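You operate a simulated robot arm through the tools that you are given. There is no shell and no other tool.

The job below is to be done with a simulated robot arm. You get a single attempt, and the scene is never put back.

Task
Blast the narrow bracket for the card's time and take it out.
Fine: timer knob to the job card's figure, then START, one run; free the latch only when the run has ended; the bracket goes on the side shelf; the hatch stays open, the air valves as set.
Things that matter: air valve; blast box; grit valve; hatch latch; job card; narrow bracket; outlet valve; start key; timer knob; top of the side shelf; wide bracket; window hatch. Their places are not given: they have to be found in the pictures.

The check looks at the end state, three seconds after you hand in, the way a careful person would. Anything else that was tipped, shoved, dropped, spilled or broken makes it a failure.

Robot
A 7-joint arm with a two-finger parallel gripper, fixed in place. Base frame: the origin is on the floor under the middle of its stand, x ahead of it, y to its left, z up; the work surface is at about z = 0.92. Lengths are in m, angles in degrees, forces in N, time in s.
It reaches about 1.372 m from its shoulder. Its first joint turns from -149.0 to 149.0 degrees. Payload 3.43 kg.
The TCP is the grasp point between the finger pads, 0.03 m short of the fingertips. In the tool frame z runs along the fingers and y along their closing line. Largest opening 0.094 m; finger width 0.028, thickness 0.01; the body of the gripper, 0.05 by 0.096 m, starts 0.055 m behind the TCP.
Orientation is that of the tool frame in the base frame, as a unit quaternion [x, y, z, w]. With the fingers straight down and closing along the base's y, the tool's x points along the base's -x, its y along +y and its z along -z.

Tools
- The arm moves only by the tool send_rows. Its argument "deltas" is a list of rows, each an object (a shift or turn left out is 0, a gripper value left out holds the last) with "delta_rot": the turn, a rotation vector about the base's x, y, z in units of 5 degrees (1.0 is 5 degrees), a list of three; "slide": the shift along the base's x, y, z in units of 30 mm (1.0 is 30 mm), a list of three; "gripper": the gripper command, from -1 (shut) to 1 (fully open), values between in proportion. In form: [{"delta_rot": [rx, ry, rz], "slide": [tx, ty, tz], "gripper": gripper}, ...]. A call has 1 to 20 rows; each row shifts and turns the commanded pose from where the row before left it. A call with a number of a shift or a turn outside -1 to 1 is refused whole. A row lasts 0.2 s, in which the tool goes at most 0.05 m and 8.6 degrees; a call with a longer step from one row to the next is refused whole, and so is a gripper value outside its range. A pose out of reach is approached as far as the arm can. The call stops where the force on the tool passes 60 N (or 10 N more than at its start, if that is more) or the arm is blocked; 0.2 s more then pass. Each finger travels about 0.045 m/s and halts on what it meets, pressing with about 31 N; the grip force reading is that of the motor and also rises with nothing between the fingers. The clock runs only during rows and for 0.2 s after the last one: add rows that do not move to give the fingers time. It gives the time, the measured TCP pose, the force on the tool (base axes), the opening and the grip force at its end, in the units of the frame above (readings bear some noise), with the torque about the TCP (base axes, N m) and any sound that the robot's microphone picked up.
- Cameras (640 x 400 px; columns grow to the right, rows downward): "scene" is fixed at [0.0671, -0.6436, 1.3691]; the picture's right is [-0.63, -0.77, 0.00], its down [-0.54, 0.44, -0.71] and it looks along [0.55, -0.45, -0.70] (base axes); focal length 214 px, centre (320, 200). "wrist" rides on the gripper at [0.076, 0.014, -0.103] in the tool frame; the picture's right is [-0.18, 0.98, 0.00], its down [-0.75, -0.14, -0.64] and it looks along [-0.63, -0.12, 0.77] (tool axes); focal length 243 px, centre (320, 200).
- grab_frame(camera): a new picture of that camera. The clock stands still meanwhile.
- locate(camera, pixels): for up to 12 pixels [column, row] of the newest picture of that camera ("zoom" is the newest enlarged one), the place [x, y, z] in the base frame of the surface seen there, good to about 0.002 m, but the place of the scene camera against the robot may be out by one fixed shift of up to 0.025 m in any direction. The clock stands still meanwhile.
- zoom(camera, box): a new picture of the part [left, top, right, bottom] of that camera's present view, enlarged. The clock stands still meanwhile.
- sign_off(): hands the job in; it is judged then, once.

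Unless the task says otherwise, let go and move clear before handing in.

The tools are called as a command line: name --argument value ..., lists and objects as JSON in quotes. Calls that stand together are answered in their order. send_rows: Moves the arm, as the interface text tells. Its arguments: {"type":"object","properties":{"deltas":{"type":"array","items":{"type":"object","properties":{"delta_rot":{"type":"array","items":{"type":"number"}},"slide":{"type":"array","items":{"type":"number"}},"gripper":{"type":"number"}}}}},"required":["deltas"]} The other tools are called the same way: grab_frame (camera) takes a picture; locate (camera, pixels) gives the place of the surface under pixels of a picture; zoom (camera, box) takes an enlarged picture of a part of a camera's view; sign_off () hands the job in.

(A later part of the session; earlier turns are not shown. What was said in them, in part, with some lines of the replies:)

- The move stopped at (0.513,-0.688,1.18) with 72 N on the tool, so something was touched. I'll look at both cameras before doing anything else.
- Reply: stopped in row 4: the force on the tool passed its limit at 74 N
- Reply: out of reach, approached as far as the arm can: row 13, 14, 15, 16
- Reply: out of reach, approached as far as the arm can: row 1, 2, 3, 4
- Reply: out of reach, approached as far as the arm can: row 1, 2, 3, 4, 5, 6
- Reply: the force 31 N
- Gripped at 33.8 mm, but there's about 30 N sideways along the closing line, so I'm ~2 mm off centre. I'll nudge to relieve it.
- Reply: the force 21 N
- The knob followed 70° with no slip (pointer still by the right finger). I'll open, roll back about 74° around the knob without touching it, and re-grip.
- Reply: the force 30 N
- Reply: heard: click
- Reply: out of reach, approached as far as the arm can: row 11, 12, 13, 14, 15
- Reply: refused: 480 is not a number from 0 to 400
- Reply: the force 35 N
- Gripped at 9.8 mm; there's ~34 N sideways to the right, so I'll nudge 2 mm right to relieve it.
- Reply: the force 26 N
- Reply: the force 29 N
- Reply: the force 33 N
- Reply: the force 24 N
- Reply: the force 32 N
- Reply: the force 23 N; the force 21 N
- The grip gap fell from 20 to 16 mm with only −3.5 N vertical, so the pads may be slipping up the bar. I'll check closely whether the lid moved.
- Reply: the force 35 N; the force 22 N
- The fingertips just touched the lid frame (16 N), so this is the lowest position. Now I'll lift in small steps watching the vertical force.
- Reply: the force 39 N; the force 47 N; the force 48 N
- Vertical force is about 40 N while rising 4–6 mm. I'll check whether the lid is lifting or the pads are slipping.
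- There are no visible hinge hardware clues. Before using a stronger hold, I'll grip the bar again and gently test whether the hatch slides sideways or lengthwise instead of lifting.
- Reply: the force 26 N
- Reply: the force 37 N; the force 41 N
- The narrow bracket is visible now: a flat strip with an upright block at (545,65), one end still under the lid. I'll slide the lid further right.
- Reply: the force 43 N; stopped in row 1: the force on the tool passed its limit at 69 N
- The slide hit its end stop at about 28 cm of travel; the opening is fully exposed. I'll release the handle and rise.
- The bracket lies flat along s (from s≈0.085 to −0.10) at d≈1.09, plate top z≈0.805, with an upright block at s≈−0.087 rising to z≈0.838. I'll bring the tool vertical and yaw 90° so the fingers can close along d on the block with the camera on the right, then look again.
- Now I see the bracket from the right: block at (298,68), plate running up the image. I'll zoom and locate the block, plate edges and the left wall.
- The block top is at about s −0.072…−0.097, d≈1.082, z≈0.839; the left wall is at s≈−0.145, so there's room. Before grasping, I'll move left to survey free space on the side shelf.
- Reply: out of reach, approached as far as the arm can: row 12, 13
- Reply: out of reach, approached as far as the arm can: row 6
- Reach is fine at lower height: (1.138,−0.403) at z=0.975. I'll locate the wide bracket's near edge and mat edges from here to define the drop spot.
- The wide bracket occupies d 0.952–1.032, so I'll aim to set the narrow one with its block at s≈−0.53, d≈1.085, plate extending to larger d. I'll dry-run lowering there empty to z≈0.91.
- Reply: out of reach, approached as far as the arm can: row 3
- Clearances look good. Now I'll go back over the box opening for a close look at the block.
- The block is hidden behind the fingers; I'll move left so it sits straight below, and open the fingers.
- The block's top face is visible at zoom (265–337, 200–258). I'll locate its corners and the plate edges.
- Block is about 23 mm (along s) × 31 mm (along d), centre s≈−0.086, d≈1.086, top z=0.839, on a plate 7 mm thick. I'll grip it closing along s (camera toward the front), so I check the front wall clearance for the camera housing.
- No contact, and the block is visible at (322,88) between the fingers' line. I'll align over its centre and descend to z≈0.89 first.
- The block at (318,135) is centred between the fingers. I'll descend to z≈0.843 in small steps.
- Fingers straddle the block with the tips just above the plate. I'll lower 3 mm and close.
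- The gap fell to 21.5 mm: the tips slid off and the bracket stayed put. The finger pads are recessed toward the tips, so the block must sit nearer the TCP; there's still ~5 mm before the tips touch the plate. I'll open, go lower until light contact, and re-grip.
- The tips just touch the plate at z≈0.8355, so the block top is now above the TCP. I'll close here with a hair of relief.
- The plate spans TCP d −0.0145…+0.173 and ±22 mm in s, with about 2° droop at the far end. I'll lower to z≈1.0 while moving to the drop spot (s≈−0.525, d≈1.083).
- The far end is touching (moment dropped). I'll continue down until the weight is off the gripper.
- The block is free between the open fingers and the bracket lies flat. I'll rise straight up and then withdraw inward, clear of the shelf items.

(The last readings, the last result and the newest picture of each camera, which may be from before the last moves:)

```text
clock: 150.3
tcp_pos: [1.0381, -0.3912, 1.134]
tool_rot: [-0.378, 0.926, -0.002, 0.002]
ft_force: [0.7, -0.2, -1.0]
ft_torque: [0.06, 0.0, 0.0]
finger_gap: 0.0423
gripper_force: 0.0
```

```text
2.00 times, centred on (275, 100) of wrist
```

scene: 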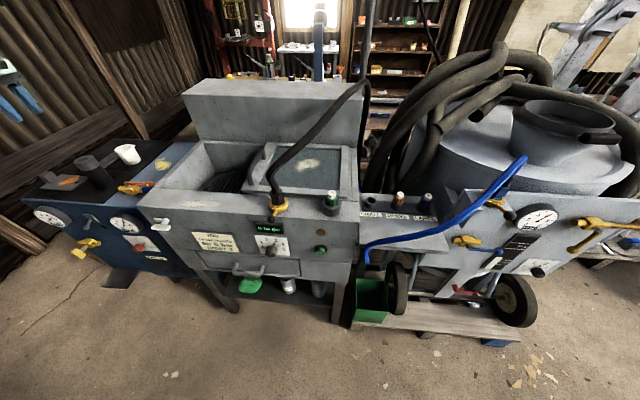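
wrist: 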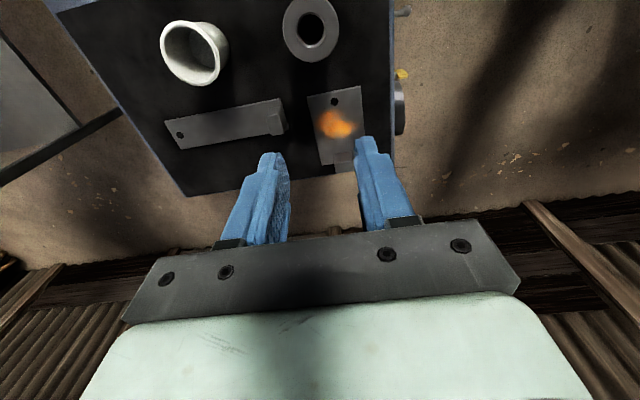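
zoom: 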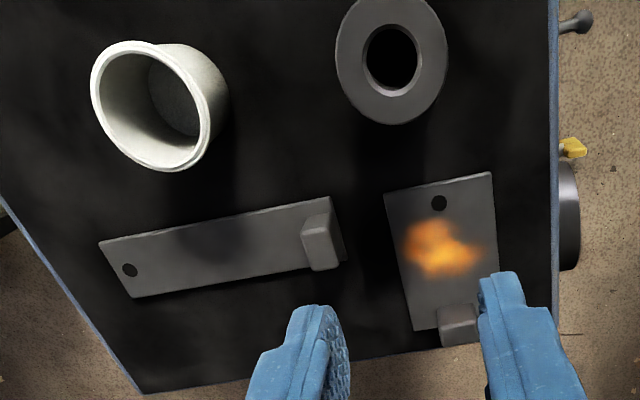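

Everything looks right: timer at 3, "0 to go", hatch open, latch freed, valves untouched, shelf items standing. One last check — I'll look closely at the small grey ledge on the right to be sure the left top is the side shelf meant.

zoom --camera "scene" --box '[345, 170, 475, 260]'

locate --camera "zoom" --pixels '[[90, 190], [300, 215], [90, 270], [150, 290], [420, 330], [440, 230], [85, 140], [330, 150], [250, 290], [60, 330], [500, 180], [200, 230]]'

zoom --camera "scene" --box '[0, 150, 220, 310]'

```text
4.44 times, centred on (410, 215) of scene
```

zoom: 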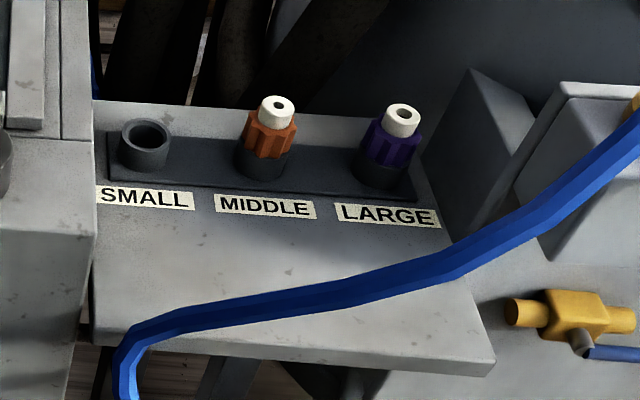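

```text
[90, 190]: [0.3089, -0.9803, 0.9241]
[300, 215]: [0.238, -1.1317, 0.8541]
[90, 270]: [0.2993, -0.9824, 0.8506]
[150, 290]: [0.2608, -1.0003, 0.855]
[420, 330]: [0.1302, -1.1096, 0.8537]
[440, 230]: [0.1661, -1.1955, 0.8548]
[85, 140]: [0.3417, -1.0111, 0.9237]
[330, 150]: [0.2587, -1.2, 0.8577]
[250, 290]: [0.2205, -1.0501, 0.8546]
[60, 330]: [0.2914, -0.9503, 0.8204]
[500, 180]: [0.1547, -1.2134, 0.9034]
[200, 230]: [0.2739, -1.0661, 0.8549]
```

```text
2.50 times, centred on (110, 230) of scene
```

zoom: 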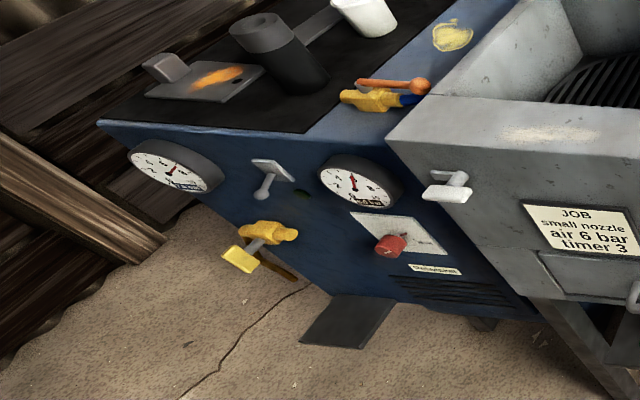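

The grey ledge on the right is a real shelf board fixed to the blast box's side (same metal, top z≈0.85, free strip in front of the nozzle labels), whereas the left blue unit with gauges is a compressor. That ledge fits "side shelf" better, so I'll map the space around it before deciding how to move the bracket there.

zoom --camera "scene" --box '[340, 100, 540, 260]'

locate --camera "zoom" --pixels '[[62, 300], [100, 308], [200, 350], [300, 388], [320, 395], [80, 345], [120, 335], [200, 315], [300, 300], [380, 275], [450, 245], [560, 190]]'

locate --camera "zoom" --pixels '[[70, 270], [190, 265], [195, 245], [280, 280], [275, 250], [330, 240], [345, 300], [250, 150], [150, 200], [90, 180], [400, 180], [320, 60]]'

locate --camera "scene" --pixels '[[341, 100], [352, 92], [362, 85], [365, 70], [367, 40], [370, 10], [366, 100], [366, 130], [372, 60], [310, 132], [320, 122], [290, 155]]'

```text
2.50 times, centred on (440, 180) of scene
```

zoom: 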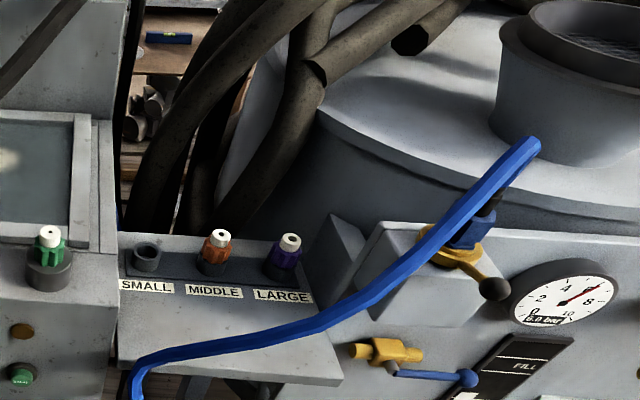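

```text
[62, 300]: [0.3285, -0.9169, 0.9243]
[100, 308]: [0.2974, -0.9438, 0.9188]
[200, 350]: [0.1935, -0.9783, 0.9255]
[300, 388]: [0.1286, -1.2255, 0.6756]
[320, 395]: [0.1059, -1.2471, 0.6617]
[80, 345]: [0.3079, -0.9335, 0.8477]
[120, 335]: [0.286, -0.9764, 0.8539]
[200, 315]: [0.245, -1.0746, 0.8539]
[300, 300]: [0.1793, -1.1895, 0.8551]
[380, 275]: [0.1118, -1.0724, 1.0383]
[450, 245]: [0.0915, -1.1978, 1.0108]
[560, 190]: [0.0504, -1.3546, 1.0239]
```

```text
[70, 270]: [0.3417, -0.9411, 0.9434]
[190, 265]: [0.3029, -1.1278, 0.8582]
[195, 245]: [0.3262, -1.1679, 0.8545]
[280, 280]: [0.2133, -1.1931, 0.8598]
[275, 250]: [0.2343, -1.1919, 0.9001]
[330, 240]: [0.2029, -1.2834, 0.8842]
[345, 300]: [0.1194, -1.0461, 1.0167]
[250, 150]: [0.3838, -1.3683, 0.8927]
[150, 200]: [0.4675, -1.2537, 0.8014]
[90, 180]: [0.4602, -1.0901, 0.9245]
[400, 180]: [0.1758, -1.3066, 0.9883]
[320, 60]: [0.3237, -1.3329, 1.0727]
```

```text
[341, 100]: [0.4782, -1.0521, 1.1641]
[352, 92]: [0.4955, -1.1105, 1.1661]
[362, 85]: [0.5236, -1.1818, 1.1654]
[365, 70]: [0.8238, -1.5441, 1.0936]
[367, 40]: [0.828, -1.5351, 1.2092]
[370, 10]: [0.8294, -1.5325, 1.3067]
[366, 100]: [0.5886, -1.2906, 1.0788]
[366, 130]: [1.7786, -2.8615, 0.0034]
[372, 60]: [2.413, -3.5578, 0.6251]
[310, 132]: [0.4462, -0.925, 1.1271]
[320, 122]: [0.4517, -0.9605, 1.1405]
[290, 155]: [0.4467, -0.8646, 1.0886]
```

The ledge is at true z≈0.8485 with a free strip d 0.872–0.965, s 0.47–0.75, and it is well within reach, so it is the better reading of "side shelf". I'll go back and pick the bracket up again; first I return above its block with the fingers open.

send_rows --deltas '[{"slide": [0.6, -0.14, -0.5]}, {"slide": [0.6, -0.14, -0.6]}, {"slide": [0.6, -0.14, -0.8]}, {"slide": [0.6, -0.14, -0.9]}, {"slide": [0.6, -0.14, -0.9]}, {"slide": [0.043, 0.0, -0.9]}, {"slide": [0, 0, -0.5]}, {"slide": [0, 0, 0]}]'

grab_frame --camera "wrist"

```text
clock: 152.1
tcp_pos: [1.129, -0.4085, 0.9824]
tool_rot: [-0.378, 0.926, -0.002, 0.001]
ft_force: [-0.9, 0.7, 0.0]
ft_torque: [0.02, -0.01, 0.02]
finger_gap: 0.0424
gripper_force: 0.1
out of reach, approached as far as the arm can: row 5
```

```text
taken
```

wrist: 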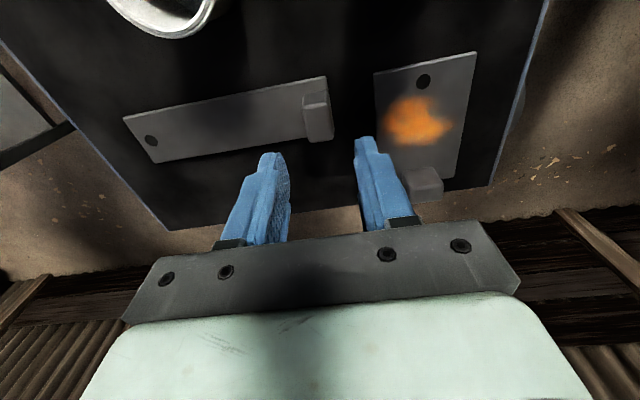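

I'm above the block (318,115). I'll confirm its position and then lower to the same grasp pose as before.

locate --camera "wrist" --pixels '[[318, 100], [318, 115], [308, 112], [327, 105], [320, 130], [135, 117], [150, 158], [322, 80]]'

send_rows --deltas '[{"slide": [0, -0.12, -0.4]}, {"slide": [0, 0, -0.6]}, {"slide": [0, 0, -0.6]}, {"slide": [0, 0, -0.5]}, {"slide": [0, 0, 0]}]'

grab_frame --camera "wrist"

```text
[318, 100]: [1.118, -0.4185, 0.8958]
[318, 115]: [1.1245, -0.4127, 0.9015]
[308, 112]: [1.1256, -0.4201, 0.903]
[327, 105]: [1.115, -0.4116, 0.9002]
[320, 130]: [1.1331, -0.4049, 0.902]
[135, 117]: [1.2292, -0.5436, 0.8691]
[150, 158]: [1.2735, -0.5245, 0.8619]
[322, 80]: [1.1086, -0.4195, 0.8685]
```

```text
clock: 153.3
tcp_pos: [1.1301, -0.4114, 0.9181]
tool_rot: [-0.378, 0.926, -0.002, 0.002]
ft_force: [-0.9, 0.3, -0.3]
ft_torque: [0.01, 0.05, 0.0]
finger_gap: 0.0421
gripper_force: 0.0
```

```text
taken
```

wrist: 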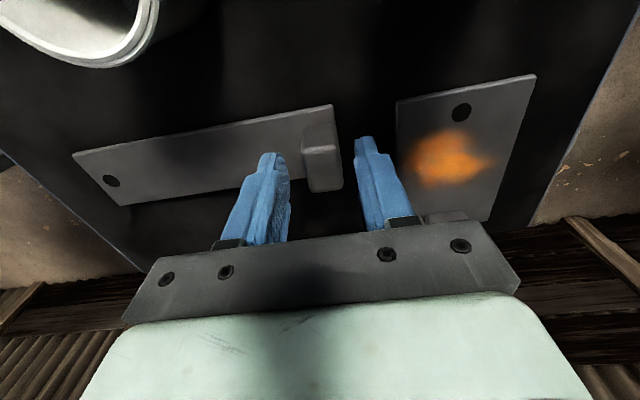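

The block sits between the fingers. I'll lower the last 2 cm gently to the plate and grip.

send_rows --deltas '[{"slide": [0, -0.02, -0.25]}, {"slide": [0, 0, -0.25]}, {"slide": [0, 0, -0.1]}, {"slide": [0, 0, 0]}]'

send_rows --deltas '[{"slide": [0, 0, -0.04]}, {"slide": [0, 0, 0]}]'

```text
clock: 154.3
tcp_pos: [1.13, -0.4119, 0.9022]
tool_rot: [-0.378, 0.926, -0.002, 0.002]
ft_force: [0.7, 0.0, -0.5]
ft_torque: [0.0, -0.01, 0.0]
finger_gap: 0.0422
gripper_force: 0.1
```

```text
clock: 154.9
tcp_pos: [1.1302, -0.4104, 0.9013]
tool_rot: [-0.377, 0.926, -0.002, 0.002]
ft_force: [0.4, -0.5, -0.3]
ft_torque: [0.0, -0.02, 0.0]
finger_gap: 0.0424
gripper_force: 0.0
```

send_rows --deltas '[{"slide": [0, 0, -0.05]}, {"slide": [0, 0, 0]}]'

send_rows --deltas '[{"slide": [0, 0, -0.04]}, {"slide": [0, 0, 0]}]'

```text
clock: 155.5
tcp_pos: [1.1293, -0.4113, 0.8987]
tool_rot: [-0.378, 0.926, -0.002, 0.002]
ft_force: [-0.3, 0.3, -0.2]
ft_torque: [0.06, 0.01, -0.01]
finger_gap: 0.0423
gripper_force: 0.0
```

```text
clock: 156.1
tcp_pos: [1.1292, -0.4113, 0.8992]
tool_rot: [-0.377, 0.926, -0.003, 0.003]
ft_force: [-2.5, -0.7, 3.3]
ft_torque: [-0.13, -0.01, -0.05]
finger_gap: 0.0422
gripper_force: 0.1
```

Light contact with the plate at z≈0.899 (3 N). I'll close on the block and do a short test lift.

send_rows --deltas '[{"gripper": -1}, {"gripper": -1}, {"gripper": -1}, {"gripper": -1}, {"gripper": -1}]'

send_rows --deltas '[{"slide": [0, 0, 0.1]}, {"slide": [0, 0, 0.2]}, {"slide": [0, 0, 0.3]}, {"slide": [0, 0, 0.3]}, {"slide": [0, 0, 0]}]'

grab_frame --camera "wrist"

```text
clock: 157.3
tcp_pos: [1.1307, -0.4102, 0.8991]
tool_rot: [-0.377, 0.926, -0.002, 0.001]
ft_force: [-2.5, 4.9, 6.9]
ft_torque: [-0.01, 0.11, -0.01]
finger_gap: 0.0264
gripper_force: 30.5
```

```text
clock: 158.5
tcp_pos: [1.1288, -0.4118, 0.9257]
tool_rot: [-0.378, 0.926, -0.002, 0.002]
ft_force: [0.3, 0.0, -5.8]
ft_torque: [0.14, 0.19, -0.01]
finger_gap: 0.0261
gripper_force: 31.4
```

```text
taken
```

wrist: 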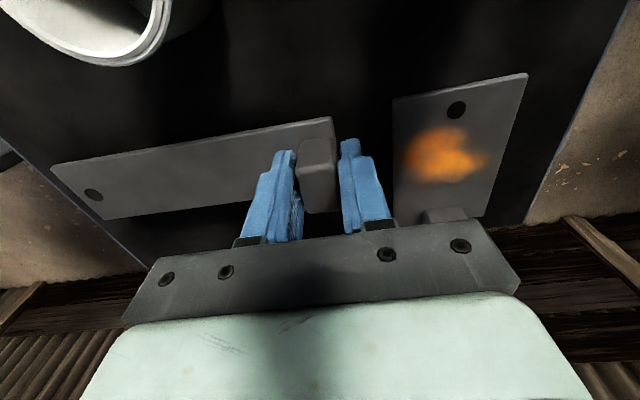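

The bracket is held again (26.1 mm, ~5.8 N). I'll lift up and draw inward, away from the cup and can, to a high transit height.

send_rows --deltas '[{"slide": [0, 0, 0.6]}, {"slide": [0, 0, 0.8]}, {"slide": [-0.2, 0.03, 0.8]}, {"slide": [-0.3, 0.05, 0.8]}, {"slide": [-0.4, 0.07, 0.8]}, {"slide": [-0.45, 0.07, 0.8]}, {"slide": [-0.45, 0.07, 0.8]}, {"slide": [-0.45, 0.07, 0.8]}, {"slide": [-0.45, 0.07, 0.8]}, {"slide": [-0.5, -0.13, 0.85]}, {"slide": [-0.5, -0.13, 0.85]}, {"slide": [-0.5, -0.13, 0.85]}, {"slide": [-0.5, -0.13, 0.85]}, {"slide": [-0.4, -0.1, 0.5]}]'

grab_frame --camera "wrist"

grab_frame --camera "scene"

```text
clock: 161.5
tcp_pos: [0.9755, -0.4193, 1.2515]
tool_rot: [-0.378, 0.926, -0.002, 0.002]
ft_force: [-0.1, -0.1, -6.3]
ft_torque: [0.25, 0.21, -0.01]
finger_gap: 0.0263
gripper_force: 30.8
```

```text
taken
```

wrist: 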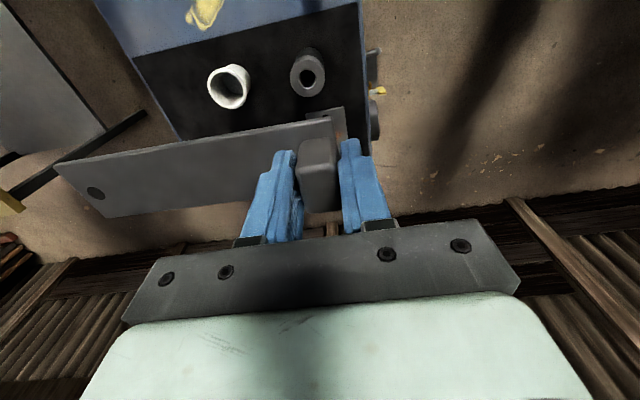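

```text
taken
```

scene: 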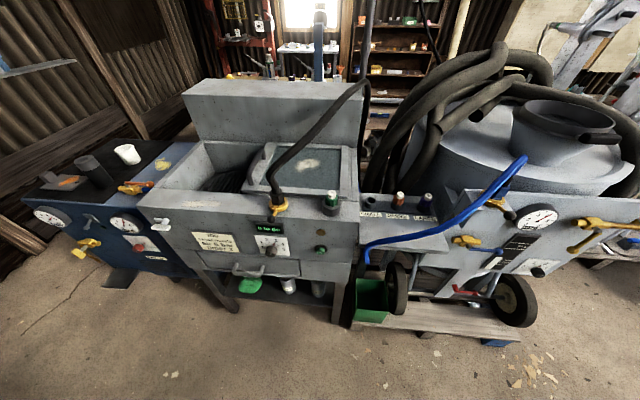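

Held securely at transit height. I'll swing across toward the right in stages, yawing gradually; first stage over the left part of the box.

send_rows --deltas '[{"slide": [-0.5, -0.36, 0.06], "delta_rot": [0, 0, -0.325]}, {"slide": [-0.71, -0.515, 0.06], "delta_rot": [0, 0, -0.325]}, {"slide": [-0.71, -0.515, 0.06], "delta_rot": [0, 0, -0.325]}, {"slide": [-0.71, -0.515, 0.06], "delta_rot": [0, 0, -0.325]}, {"slide": [-0.71, -0.515, 0.06], "delta_rot": [0, 0, -0.325]}, {"slide": [-0.71, -0.515, 0.06], "delta_rot": [0, 0, -0.325]}, {"slide": [-0.71, -0.515, 0.06], "delta_rot": [0, 0, -0.325]}, {"slide": [-0.71, -0.515, 0.06], "delta_rot": [0, 0, -0.325]}]'

grab_frame --camera "scene"

```text
clock: 163.3
tcp_pos: [0.8185, -0.5398, 1.2596]
tool_rot: [-0.271, 0.963, -0.007, 0.006]
ft_force: [0.7, -0.2, -4.9]
ft_torque: [0.25, 0.18, 0.02]
finger_gap: 0.0265
gripper_force: 31.2
out of reach, approached as far as the arm can: row 8
```

```text
taken
```

scene: 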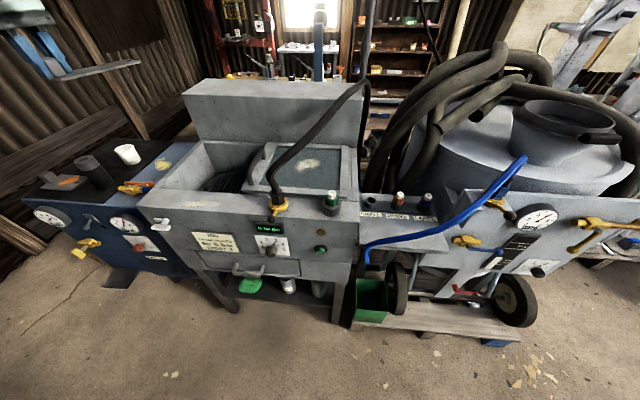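

The arm can't be that close in at this height, so I'll cross along an arc at about 1.04 m radius, turning mainly the base, which keeps the bracket ~4 cm above the black hose.

send_rows --deltas '[{"slide": [0.7, -0.46, 0.05]}, {"slide": [0.83, -0.55, 0.05]}, {"slide": [0.4, -0.27, 0.05]}, {"slide": [-0.3, -0.44, 0], "delta_rot": [0, 0, -0.18]}, {"slide": [-0.56, -0.8, 0], "delta_rot": [0, 0, -0.32]}, {"slide": [-0.572, -0.792, 0], "delta_rot": [0, 0, -0.32]}, {"slide": [-0.593, -0.776, 0], "delta_rot": [0, 0, -0.32]}, {"slide": [-0.616, -0.759, 0], "delta_rot": [0, 0, -0.32]}, {"slide": [-0.637, -0.741, 0], "delta_rot": [0, 0, -0.32]}, {"slide": [-0.658, -0.723, 0], "delta_rot": [0, 0, -0.32]}, {"slide": [-0.677, -0.704, 0], "delta_rot": [0, 0, -0.32]}]'

grab_frame --camera "wrist"

grab_frame --camera "scene"

```text
clock: 165.7
tcp_pos: [0.7364, -0.7486, 1.2664]
tool_rot: [-0.168, 0.986, -0.002, 0.001]
ft_force: [0.9, 0.4, -5.7]
ft_torque: [0.25, 0.14, 0.02]
finger_gap: 0.0263
gripper_force: 30.6
```

```text
taken
```

wrist: 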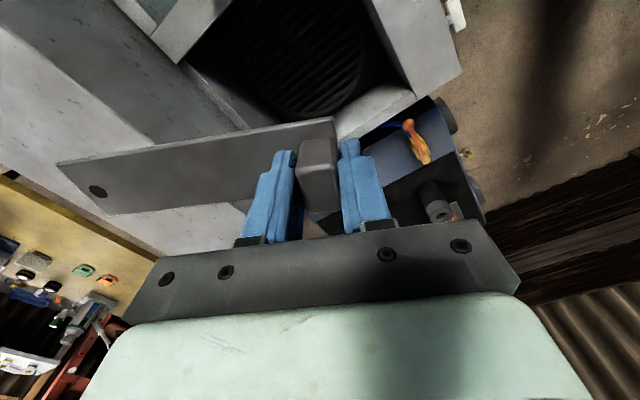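

```text
taken
```

scene: 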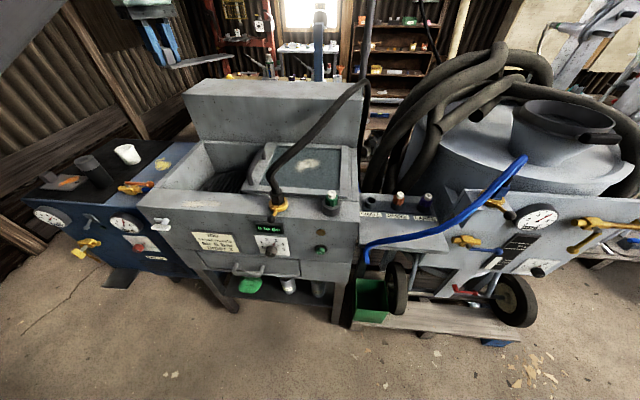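

Good: radius 1.05, z=1.266, bracket steady. I'll continue the arc over the box and hose.

send_rows --deltas '[{"slide": [-0.716, -0.665, 0.03], "delta_rot": [0, 0, -0.32]}, {"slide": [-0.734, -0.645, 0], "delta_rot": [0, 0, -0.32]}, {"slide": [-0.753, -0.622, 0], "delta_rot": [0, 0, -0.32]}, {"slide": [-0.77, -0.602, 0], "delta_rot": [0, 0, -0.32]}, {"slide": [-0.786, -0.579, 0], "delta_rot": [0, 0, -0.32]}, {"slide": [-0.802, -0.558, 0], "delta_rot": [0, 0, -0.32]}, {"slide": [-0.818, -0.535, 0], "delta_rot": [0, 0, -0.32]}, {"slide": [-0.832, -0.512, 0], "delta_rot": [0, 0, -0.32]}, {"slide": [-0.846, -0.489, 0], "delta_rot": [0, 0, -0.32]}]'

grab_frame --camera "scene"

grab_frame --camera "wrist"

```text
clock: 167.7
tcp_pos: [0.5242, -0.9076, 1.265]
tool_rot: [-0.043, 0.999, -0.003, 0.001]
ft_force: [0.4, -0.1, -4.6]
ft_torque: [0.27, 0.04, -0.01]
finger_gap: 0.0264
gripper_force: 30.8
```

```text
taken
```

scene: 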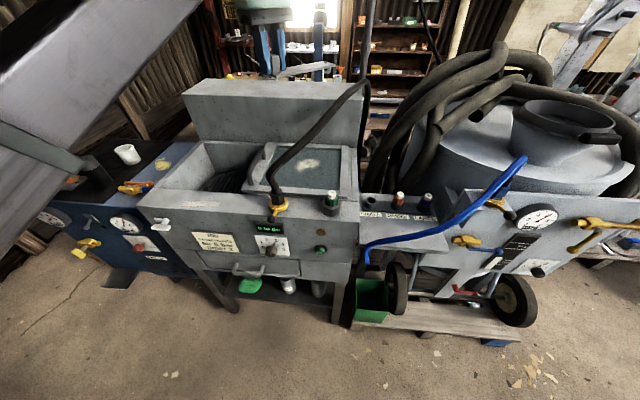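

```text
taken
```

wrist: 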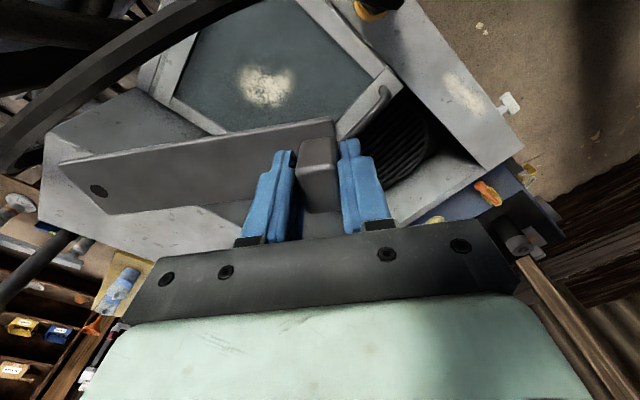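

I'm over the lid; the black hose is visible at upper left of the wrist picture. I'll locate it against the plate end to confirm vertical clearance before crossing it.

locate --camera "wrist" --pixels '[[30, 125], [80, 85], [130, 50], [180, 20], [10, 150], [62, 172], [110, 213], [95, 190], [60, 240], [20, 60]]'

```text
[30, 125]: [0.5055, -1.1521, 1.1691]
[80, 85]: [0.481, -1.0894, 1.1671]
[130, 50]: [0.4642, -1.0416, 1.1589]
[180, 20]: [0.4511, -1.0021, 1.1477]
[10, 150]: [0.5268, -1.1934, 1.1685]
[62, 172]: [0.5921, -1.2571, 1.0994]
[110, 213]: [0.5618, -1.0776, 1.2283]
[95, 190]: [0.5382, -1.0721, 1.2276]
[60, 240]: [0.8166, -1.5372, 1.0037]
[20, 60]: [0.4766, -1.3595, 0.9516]
```

The hose top is at z≈1.169 and the bracket underside at ≈1.22, about 5 cm clear. I'll continue the arc to the right side.

send_rows --deltas '[{"slide": [-0.86, -0.463, 0.02], "delta_rot": [0, 0, -0.32]}, {"slide": [-0.873, -0.439, 0], "delta_rot": [0, 0, -0.32]}, {"slide": [-0.885, -0.414, 0], "delta_rot": [0, 0, -0.32]}, {"slide": [-0.896, -0.39, 0], "delta_rot": [0, 0, -0.32]}, {"slide": [-0.907, -0.364, 0], "delta_rot": [0, 0, -0.32]}, {"slide": [-0.916, -0.339, 0], "delta_rot": [0, 0, -0.32]}, {"slide": [-0.926, -0.312, 0], "delta_rot": [0, 0, -0.32]}, {"slide": [-0.934, -0.285, 0], "delta_rot": [0, 0, -0.32]}, {"slide": [-0.942, -0.26, 0], "delta_rot": [0, 0, -0.32]}]'

grab_frame --camera "scene"

grab_frame --camera "wrist"

```text
clock: 169.7
tcp_pos: [0.2767, -1.0058, 1.2695]
tool_rot: [0.083, 0.997, -0.002, 0.001]
ft_force: [0.1, 0.6, -5.3]
ft_torque: [0.26, -0.03, 0.0]
finger_gap: 0.0264
gripper_force: 30.4
```

```text
taken
```

scene: 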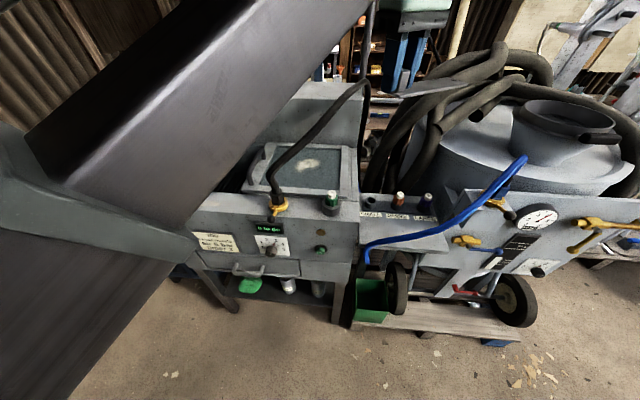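

```text
taken
```

wrist: 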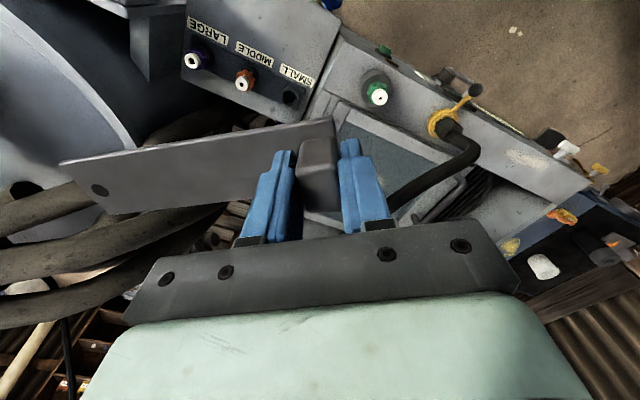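

I've crossed to the right: the side shelf with its labels appears at the top of the wrist view (185–340, 0–120). I'll locate its surface, nozzles and boundaries with the wrist camera.

locate --camera "wrist" --pixels '[[225, 5], [260, 20], [300, 30], [330, 30], [310, 70], [255, 52], [207, 30], [193, 57], [245, 78], [292, 97], [190, 20], [280, 5]]'

zoom --camera "wrist" --box '[120, 0, 400, 180]'

```text
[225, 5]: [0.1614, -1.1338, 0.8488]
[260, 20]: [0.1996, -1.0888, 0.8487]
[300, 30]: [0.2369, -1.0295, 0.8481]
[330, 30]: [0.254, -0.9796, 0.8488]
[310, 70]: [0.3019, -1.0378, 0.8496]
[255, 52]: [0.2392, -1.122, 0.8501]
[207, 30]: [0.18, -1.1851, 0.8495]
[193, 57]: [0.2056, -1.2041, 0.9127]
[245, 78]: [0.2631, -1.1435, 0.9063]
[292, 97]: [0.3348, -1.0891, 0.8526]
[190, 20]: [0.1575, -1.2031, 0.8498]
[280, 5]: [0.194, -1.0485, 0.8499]
```

```text
2.22 times, centred on (260, 90) of wrist
```

zoom: 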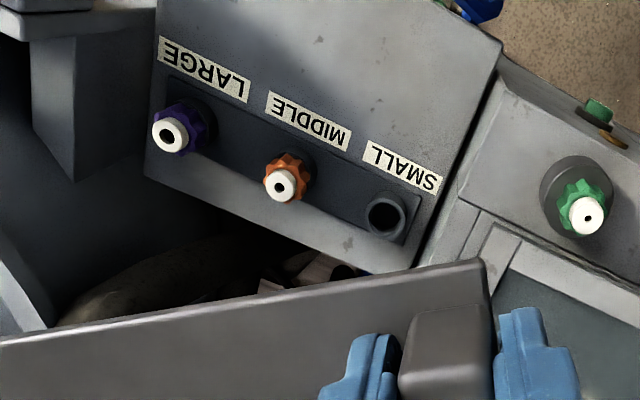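

The shelf top is at z=0.849; labels begin at d≈0.955, so the free strip is d 0.872–0.955. I'll lower to z≈1.10 here and then rotate the bracket to lie along the shelf.

send_rows --deltas '[{"slide": [0, 0, -0.5]}, {"slide": [0, 0, -0.9]}, {"slide": [0, 0, -0.9]}, {"slide": [0, 0, -0.9]}, {"slide": [0, 0, -0.9]}, {"slide": [0, 0, -0.9]}, {"slide": [0, 0, -0.6]}]'

send_rows --deltas '[{"slide": [-0.03, -0.03, 0], "delta_rot": [0, 0, -0.6]}, {"slide": [-0.03, -0.03, 0], "delta_rot": [0, 0, -0.9]}, {"slide": [-0.03, -0.03, 0], "delta_rot": [0, 0, -0.9]}, {"slide": [-0.03, -0.03, 0], "delta_rot": [0, 0, -0.9]}, {"slide": [-0.03, -0.03, 0], "delta_rot": [0, 0, -0.9]}, {"slide": [-0.03, -0.03, 0], "delta_rot": [0, 0, -0.9]}, {"slide": [-0.03, -0.03, 0], "delta_rot": [0, 0, -0.9]}, {"slide": [-0.03, -0.03, 0], "delta_rot": [0, 0, -0.9]}, {"slide": [0, 0, 0], "delta_rot": [0, 0, -0.4]}]'

grab_frame --camera "wrist"

grab_frame --camera "scene"

```text
clock: 171.3
tcp_pos: [0.2779, -1.0041, 1.0973]
tool_rot: [0.083, 0.997, -0.004, 0.001]
ft_force: [-0.4, -0.8, -5.1]
ft_torque: [0.27, -0.01, 0.01]
finger_gap: 0.0263
gripper_force: 31.5
```

```text
clock: 173.3
tcp_pos: [0.2706, -1.0114, 1.098]
tool_rot: [0.391, 0.92, -0.002, -0.001]
ft_force: [0.6, -0.1, -4.5]
ft_torque: [0.2, -0.15, -0.01]
finger_gap: 0.0265
gripper_force: 30.8
```

```text
taken
```

wrist: 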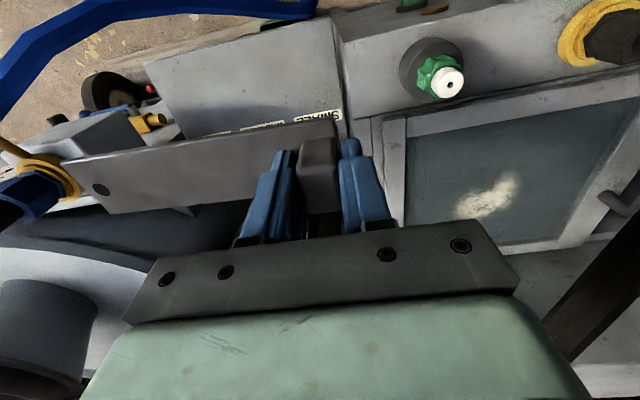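

```text
taken
```

scene: 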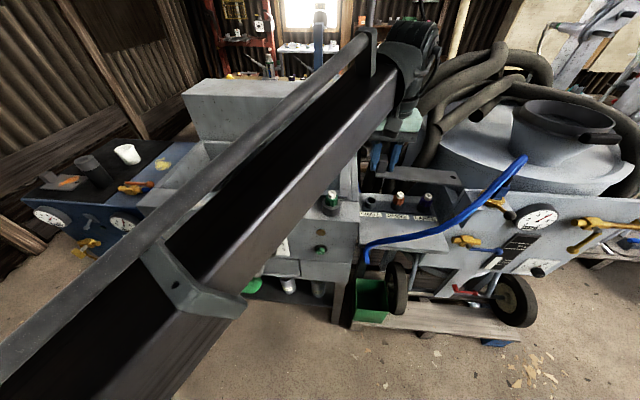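

The bracket is aligned along the shelf, plate pointing right, at s≈0.51, d≈0.9145. I'll zoom to check that the arm isn't touching the black hose or blue hose.

zoom --camera "scene" --box '[250, 60, 550, 270]'

locate --camera "wrist" --pixels '[[250, 10], [200, 100], [260, 60], [320, 60], [160, 70], [340, 100], [300, 115], [100, 20], [30, 60], [75, 165], [110, 210], [150, 120]]'

```text
1.90 times, centred on (400, 165) of scene
```

zoom: 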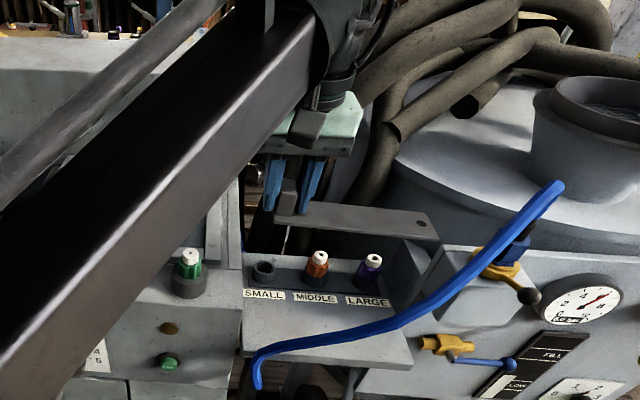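

```text
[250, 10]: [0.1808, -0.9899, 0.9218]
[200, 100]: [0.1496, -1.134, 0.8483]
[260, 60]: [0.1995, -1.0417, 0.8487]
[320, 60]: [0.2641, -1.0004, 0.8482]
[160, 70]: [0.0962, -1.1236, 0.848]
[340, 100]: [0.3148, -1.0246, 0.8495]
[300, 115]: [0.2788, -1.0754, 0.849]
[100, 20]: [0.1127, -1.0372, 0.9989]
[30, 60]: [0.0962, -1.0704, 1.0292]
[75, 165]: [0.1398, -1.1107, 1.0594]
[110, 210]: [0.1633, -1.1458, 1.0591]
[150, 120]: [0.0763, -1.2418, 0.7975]
```

The plate is over the free strip (d 0.8945–0.937) and clear of the blue hose (d≈0.835). I'll shift 2 cm right for extra room from the black hose and lower to z≈1.0, then check.

locate --camera "wrist" --pixels '[[600, 290], [625, 240], [575, 330]]'

send_rows --deltas '[{"slide": [-0.24, -0.23, -0.3]}, {"slide": [-0.24, -0.23, -0.6]}, {"slide": [0, 0, -0.7]}, {"slide": [0, 0, -0.7]}, {"slide": [0, 0, -0.7]}, {"slide": [0, 0, -0.3]}, {"slide": [0, 0, 0]}]'

grab_frame --camera "wrist"

zoom --camera "scene" --box '[250, 60, 550, 270]'

```text
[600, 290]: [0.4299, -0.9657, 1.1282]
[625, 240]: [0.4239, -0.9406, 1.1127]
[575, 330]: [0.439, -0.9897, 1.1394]
```

```text
clock: 174.9
tcp_pos: [0.2571, -1.0251, 0.9988]
tool_rot: [0.39, 0.921, -0.003, 0.0]
ft_force: [-0.5, 0.5, -5.5]
ft_torque: [0.23, -0.18, 0.04]
finger_gap: 0.0269
gripper_force: 31.1
```

```text
taken
```

wrist: 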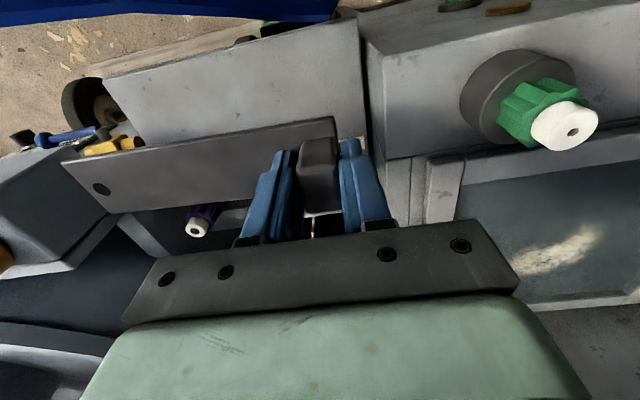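

```text
1.90 times, centred on (400, 165) of scene
```

zoom: 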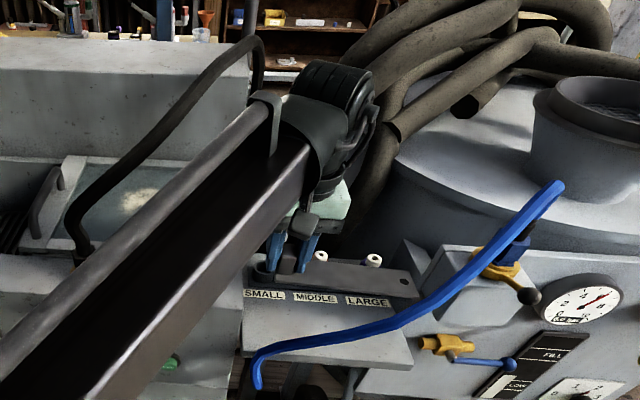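

The black hose is intact and clear, and the shelf's free strip is directly below. I'll lower to about 1 cm above the shelf.

send_rows --deltas '[{"slide": [0, 0, -0.5]}, {"slide": [0, 0, -0.6]}, {"slide": [0, 0, -0.6]}, {"slide": [0, 0, -0.6]}, {"slide": [0, 0, -0.5]}, {"slide": [0, 0, -0.25]}, {"slide": [0, 0, 0]}]'

grab_frame --camera "wrist"

zoom --camera "scene" --box '[250, 60, 550, 270]'

```text
clock: 176.5
tcp_pos: [0.258, -1.0272, 0.9072]
tool_rot: [0.39, 0.921, -0.003, 0.0]
ft_force: [0.5, -0.6, -5.4]
ft_torque: [0.21, -0.19, 0.0]
finger_gap: 0.0267
gripper_force: 30.9
```

```text
taken
```

wrist: 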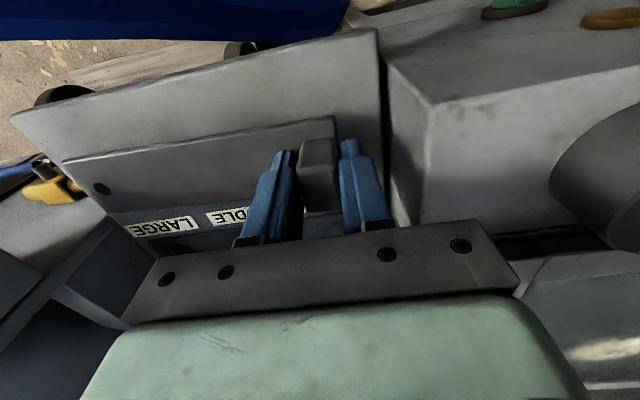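

```text
1.90 times, centred on (400, 165) of scene
```

zoom: 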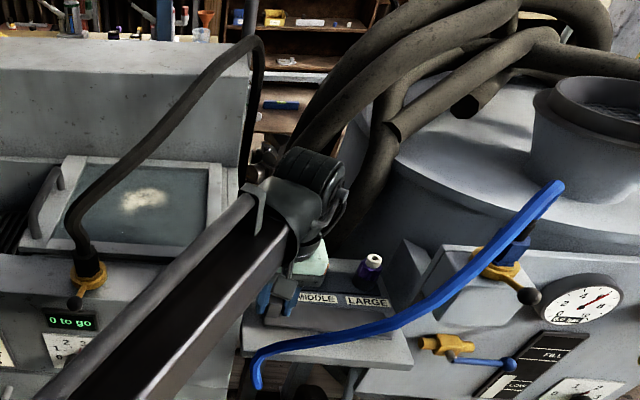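

About 1 cm left; hand and arm are clear of the nozzle holder and hoses. I'll lower in small steps now.

send_rows --deltas '[{"slide": [0, 0, -0.15]}, {"slide": [0, 0, -0.15]}, {"slide": [0, 0, 0]}]'

send_rows --deltas '[{"slide": [0, 0, -0.06]}, {"slide": [0, 0, 0]}]'

send_rows --deltas '[{"slide": [0, 0, -0.06]}, {"slide": [0, 0, 0]}]'

send_rows --deltas '[{"slide": [0, 0, -0.06]}, {"slide": [0, 0, 0]}]'

```text
clock: 177.3
tcp_pos: [0.2564, -1.0261, 0.8983]
tool_rot: [0.391, 0.92, -0.003, -0.001]
ft_force: [-0.5, 0.1, -4.9]
ft_torque: [0.19, -0.24, -0.02]
finger_gap: 0.0264
gripper_force: 31.2
```

```text
clock: 177.9
tcp_pos: [0.2581, -1.0266, 0.8973]
tool_rot: [0.391, 0.921, -0.003, -0.001]
ft_force: [0.9, -0.4, -5.5]
ft_torque: [0.2, -0.18, 0.0]
finger_gap: 0.0267
gripper_force: 31.2
```

```text
clock: 178.5
tcp_pos: [0.2578, -1.027, 0.8942]
tool_rot: [0.39, 0.921, -0.004, -0.001]
ft_force: [-0.6, -0.1, -3.3]
ft_torque: [-0.01, 0.0, -0.13]
finger_gap: 0.0264
gripper_force: 31.2
```

```text
clock: 179.1
tcp_pos: [0.2577, -1.0255, 0.8925]
tool_rot: [0.391, 0.921, -0.003, -0.001]
ft_force: [-0.2, 0.4, -4.9]
ft_torque: [0.03, -0.12, 0.11]
finger_gap: 0.0264
gripper_force: 31.2
```

The far end has just touched at z≈0.894, as expected. I'll continue until the weight is off.

send_rows --deltas '[{"slide": [0, 0, -0.06]}, {"slide": [0, 0, 0]}]'

send_rows --deltas '[{"slide": [0, 0, -0.06]}, {"slide": [0, 0, 0]}]'

send_rows --deltas '[{"slide": [0, 0, -0.05]}, {"slide": [0, 0, 0]}]'

```text
clock: 179.7
tcp_pos: [0.2589, -1.0256, 0.8908]
tool_rot: [0.391, 0.92, -0.002, 0.0]
ft_force: [-0.5, -0.2, -3.6]
ft_torque: [0.02, -0.06, -0.04]
finger_gap: 0.0264
gripper_force: 31.1
```

```text
clock: 180.3
tcp_pos: [0.2589, -1.0257, 0.8887]
tool_rot: [0.391, 0.921, -0.003, 0.0]
ft_force: [0.6, 0.3, -3.2]
ft_torque: [-0.12, 0.03, 0.02]
finger_gap: 0.0263
gripper_force: 30.5
```

```text
clock: 180.9
tcp_pos: [0.259, -1.0259, 0.8873]
tool_rot: [0.391, 0.921, -0.003, 0.0]
ft_force: [-0.2, 1.0, -2.1]
ft_torque: [-0.09, 0.03, -0.09]
finger_gap: 0.0263
gripper_force: 31.3
```

send_rows --deltas '[{"slide": [0, 0, -0.05]}, {"slide": [0, 0, 0]}]'

grab_frame --camera "wrist"

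```text
clock: 181.5
tcp_pos: [0.2575, -1.0248, 0.8866]
tool_rot: [0.391, 0.921, -0.003, -0.001]
ft_force: [1.9, -0.2, -1.7]
ft_torque: [0.09, -0.07, 0.06]
finger_gap: 0.0261
gripper_force: 30.9
```

```text
taken
```

wrist: 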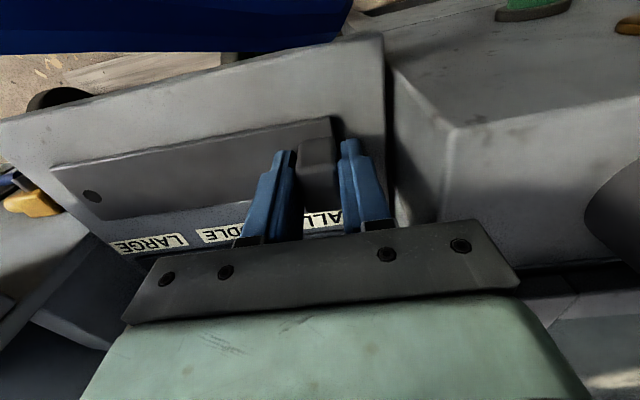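

Almost fully supported (−1.7 N). One more millimetre, then I'll release.

send_rows --deltas '[{"slide": [0, 0, -0.04]}, {"slide": [0, 0, 0]}]'

send_rows --deltas '[{"gripper": -0.35}, {"gripper": -0.25}, {"gripper": -0.15}, {"gripper": -0.1}, {"slide": [0, 0, 0]}]'

grab_frame --camera "wrist"

```text
clock: 182.1
tcp_pos: [0.2586, -1.0255, 0.8871]
tool_rot: [0.391, 0.92, -0.004, 0.0]
ft_force: [6.2, -4.3, 15.3]
ft_torque: [0.25, 0.09, 0.04]
finger_gap: 0.026
gripper_force: 30.8
```

```text
clock: 183.3
tcp_pos: [0.2562, -1.0254, 0.8868]
tool_rot: [0.391, 0.92, -0.004, 0.0]
ft_force: [1.7, 5.1, 11.5]
ft_torque: [0.05, 0.19, -0.12]
finger_gap: 0.0397
gripper_force: 0.0
```

```text
taken
```

wrist: 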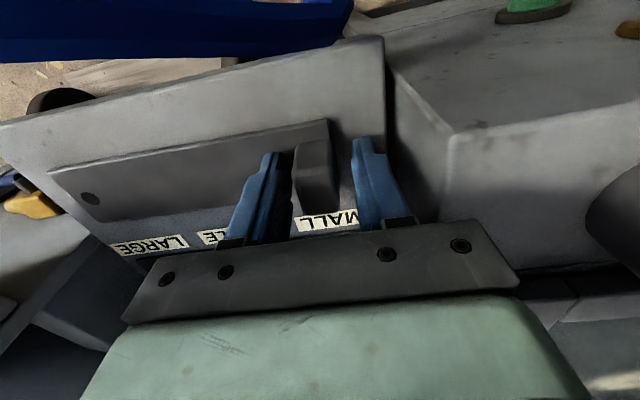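

Released; the bracket lies flat on the shelf. The tips press lightly on the plate (11 N), so I'll rise straight up slowly.

send_rows --deltas '[{"slide": [0, 0, 0.1]}, {"slide": [0, 0, 0.2]}, {"slide": [0, 0, 0.4]}, {"slide": [0, 0, 0.5]}, {"slide": [0, 0, 0.5]}, {"slide": [0, 0, 0.5]}, {"slide": [0, 0, 0]}]'

grab_frame --camera "wrist"

```text
clock: 184.9
tcp_pos: [0.2574, -1.0258, 0.9543]
tool_rot: [0.391, 0.92, -0.003, 0.0]
ft_force: [0.0, 0.7, 0.1]
ft_torque: [0.0, 0.0, -0.02]
finger_gap: 0.0425
gripper_force: 0.0
```

```text
taken
```

wrist: 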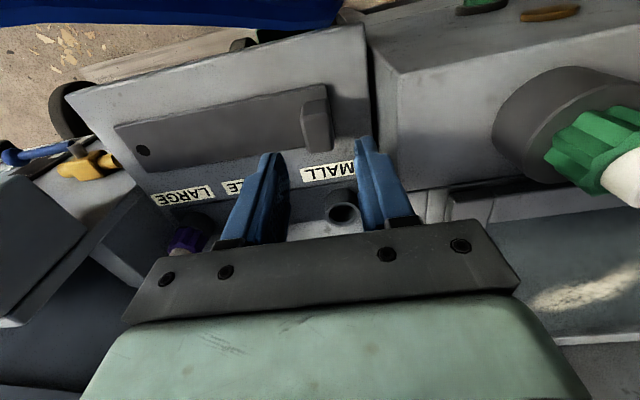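

The bracket rests flat on the shelf in front of the labels. I'll rise further, then turn the wrist back and go higher to be well clear.

send_rows --deltas '[{"slide": [0, 0, 0.7]}, {"slide": [0, 0, 0.8]}, {"slide": [0, 0, 0.8]}, {"slide": [0, 0, 0.8]}, {"slide": [0, 0, 0.8]}, {"slide": [0, 0, 0.8]}, {"delta_rot": [0, 0, 0.9]}, {"delta_rot": [0, 0, 0.9]}, {"delta_rot": [0, 0, 0.9]}, {"delta_rot": [0, 0, 0.9], "slide": [0, 0, 0.5]}, {"delta_rot": [0, 0, 0.9], "slide": [0, 0, 0.7]}, {"delta_rot": [0, 0, 0.9], "slide": [0, 0, 0.7]}, {"delta_rot": [0, 0, 0.9], "slide": [0, 0, 0.7]}, {"slide": [0, 0, 0.8]}, {"slide": [0, 0, 0.8]}, {"slide": [0, 0, 0.6]}]'

grab_frame --camera "scene"

grab_frame --camera "wrist"

```text
clock: 188.3
tcp_pos: [0.2555, -1.0263, 1.2372]
tool_rot: [0.126, 0.992, -0.003, 0.0]
ft_force: [0.1, 0.0, -0.3]
ft_torque: [0.01, -0.02, 0.02]
finger_gap: 0.0422
gripper_force: 0.1
```

```text
taken
```

scene: 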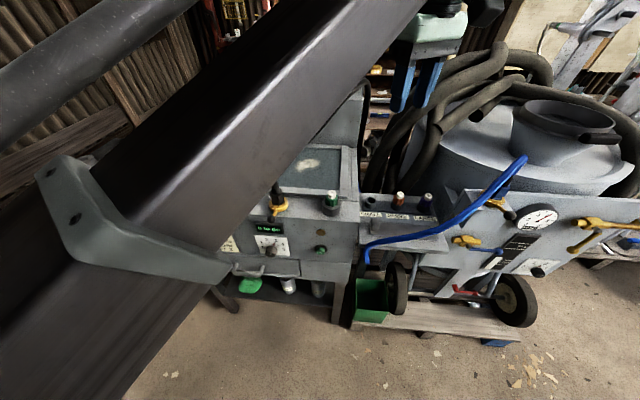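

```text
taken
```

wrist: 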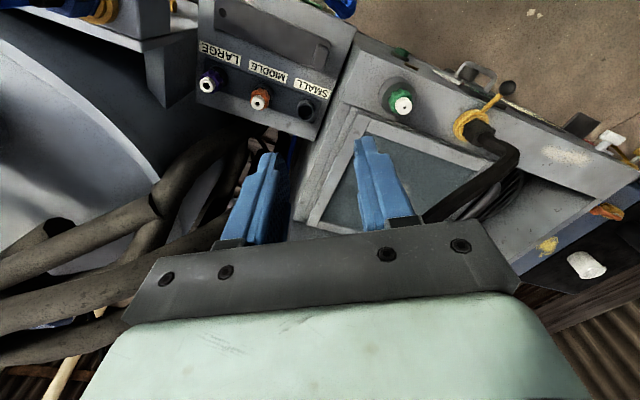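

The bracket sits on the shelf (wrist 270,35). I'll swing the arm back along the same arc, away from the shelf, so the scene camera can verify everything.

send_rows --deltas '[{"slide": [0.5, 0.13, 0.2], "delta_rot": [0, 0, 0.2]}, {"slide": [0.942, 0.26, 0.2], "delta_rot": [0, 0, 0.32]}, {"slide": [0.934, 0.285, 0.2], "delta_rot": [0, 0, 0.32]}, {"slide": [0.926, 0.312, 0.2], "delta_rot": [0, 0, 0.32]}, {"slide": [0.916, 0.339, 0], "delta_rot": [0, 0, 0.32]}, {"slide": [0.907, 0.364, 0], "delta_rot": [0, 0, 0.32]}, {"slide": [0.896, 0.39, 0], "delta_rot": [0, 0, 0.32]}, {"slide": [0.885, 0.414, 0], "delta_rot": [0, 0, 0.32]}, {"slide": [0.873, 0.439, 0], "delta_rot": [0, 0, 0.32]}, {"slide": [0.86, 0.463, 0], "delta_rot": [0, 0, 0.32]}, {"slide": [0.846, 0.489, 0], "delta_rot": [0, 0, 0.32]}, {"slide": [0.832, 0.512, 0], "delta_rot": [0, 0, 0.32]}, {"slide": [0.818, 0.535, 0], "delta_rot": [0, 0, 0.32]}, {"slide": [0.802, 0.558, 0], "delta_rot": [0, 0, 0.32]}, {"slide": [0.786, 0.579, 0], "delta_rot": [0, 0, 0.32]}, {"slide": [0.77, 0.602, 0], "delta_rot": [0, 0, 0.32]}, {"slide": [0.753, 0.622, 0], "delta_rot": [0, 0, 0.32]}, {"slide": [0.734, 0.645, 0], "delta_rot": [0, 0, 0.32]}, {"slide": [0.716, 0.665, 0], "delta_rot": [0, 0, 0.32]}]'

grab_frame --camera "scene"

```text
clock: 192.3
tcp_pos: [0.7272, -0.7697, 1.2621]
tool_rot: [-0.134, 0.991, -0.002, 0.001]
ft_force: [-0.2, 0.0, 0.2]
ft_torque: [0.02, 0.01, 0.01]
finger_gap: 0.0423
gripper_force: 0.1
```

```text
taken
```

scene: 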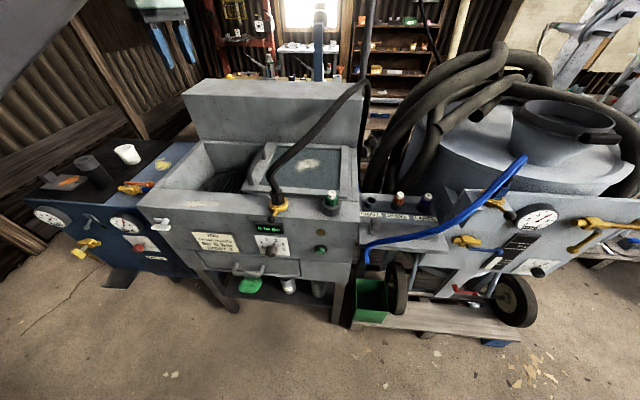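

zoom --camera "scene" --box '[345, 170, 475, 260]'

zoom --camera "scene" --box '[140, 120, 360, 270]'

zoom --camera "scene" --box '[20, 110, 220, 260]'

zoom --camera "scene" --box '[340, 160, 640, 340]'

```text
4.44 times, centred on (410, 215) of scene
```

zoom: 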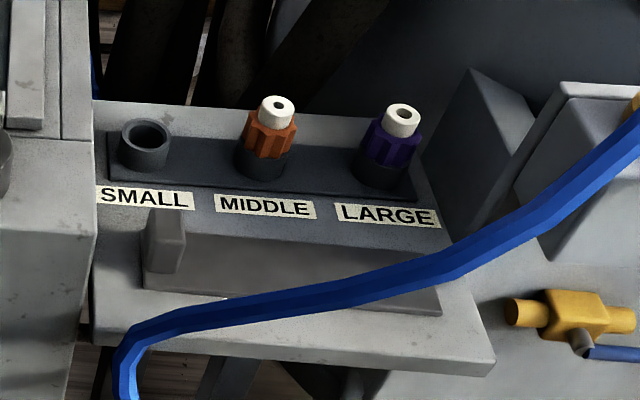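

```text
2.67 times, centred on (250, 195) of scene
```

zoom: 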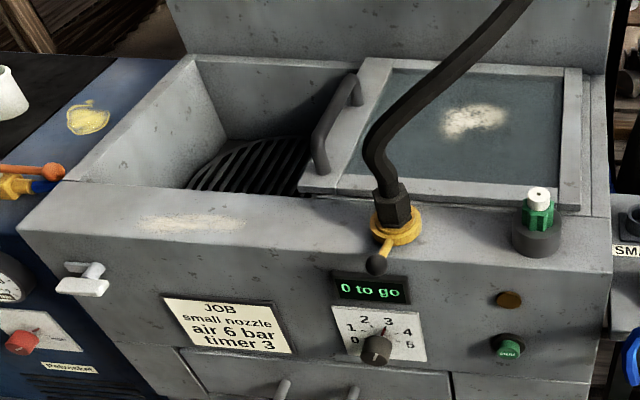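

```text
2.67 times, centred on (120, 185) of scene
```

zoom: 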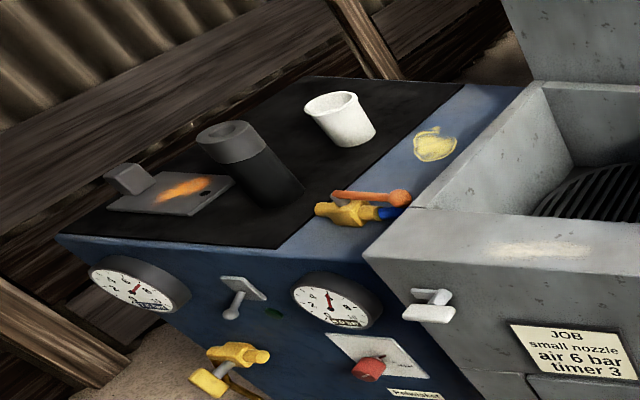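

```text
2.13 times, centred on (490, 250) of scene
```

zoom: 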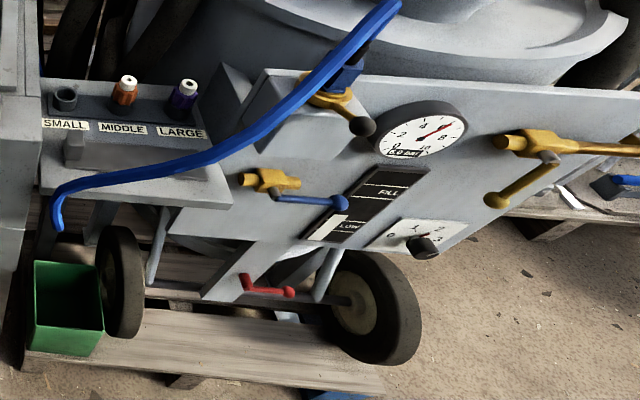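

The narrow bracket now lies flat on the shelf fixed to the box's right side, at zoom (290,270), in front of the nozzle labels. The display reads "0 to go", the timer is at 3, the latch is freed, the hatch is open, and the valves and other parts look unmoved. The arm is empty and clear, so I'm handing in.

sign_off

```text
The job is handed in.
```

The narrow bracket was blasted once for the card's time (3) and taken out. It now lies flat on the side shelf, and the job is handed in.

- **Run:** I turned the timer knob to 3 and pressed START once. I waited until the display read "0 to go" and the lamp went out before turning the latch.
- **Hatch:** The hatch slides sideways. I first pulled upward on its handle with up to about 40 N and it did not move. It is now slid fully open to the right and stays there.
- **Side shelf:** I first set the bracket on the black mat on top of the blue compressor. I then decided the grey shelf fixed to the right of the blast box was the more likely "side shelf" and moved the bracket there. It lies in front of the nozzle labels. Which surface was meant is my judgement; nothing in the pictures names it.
- **Everything else:** In the last pictures the air valves, nozzles, cup, can and wide bracket looked unmoved.
- **Contact:** Early on, the force limit stopped the arm twice (72 and 74 N). I think the gripper's camera housing was touching the robot's own forearm; I saw nothing else displaced.
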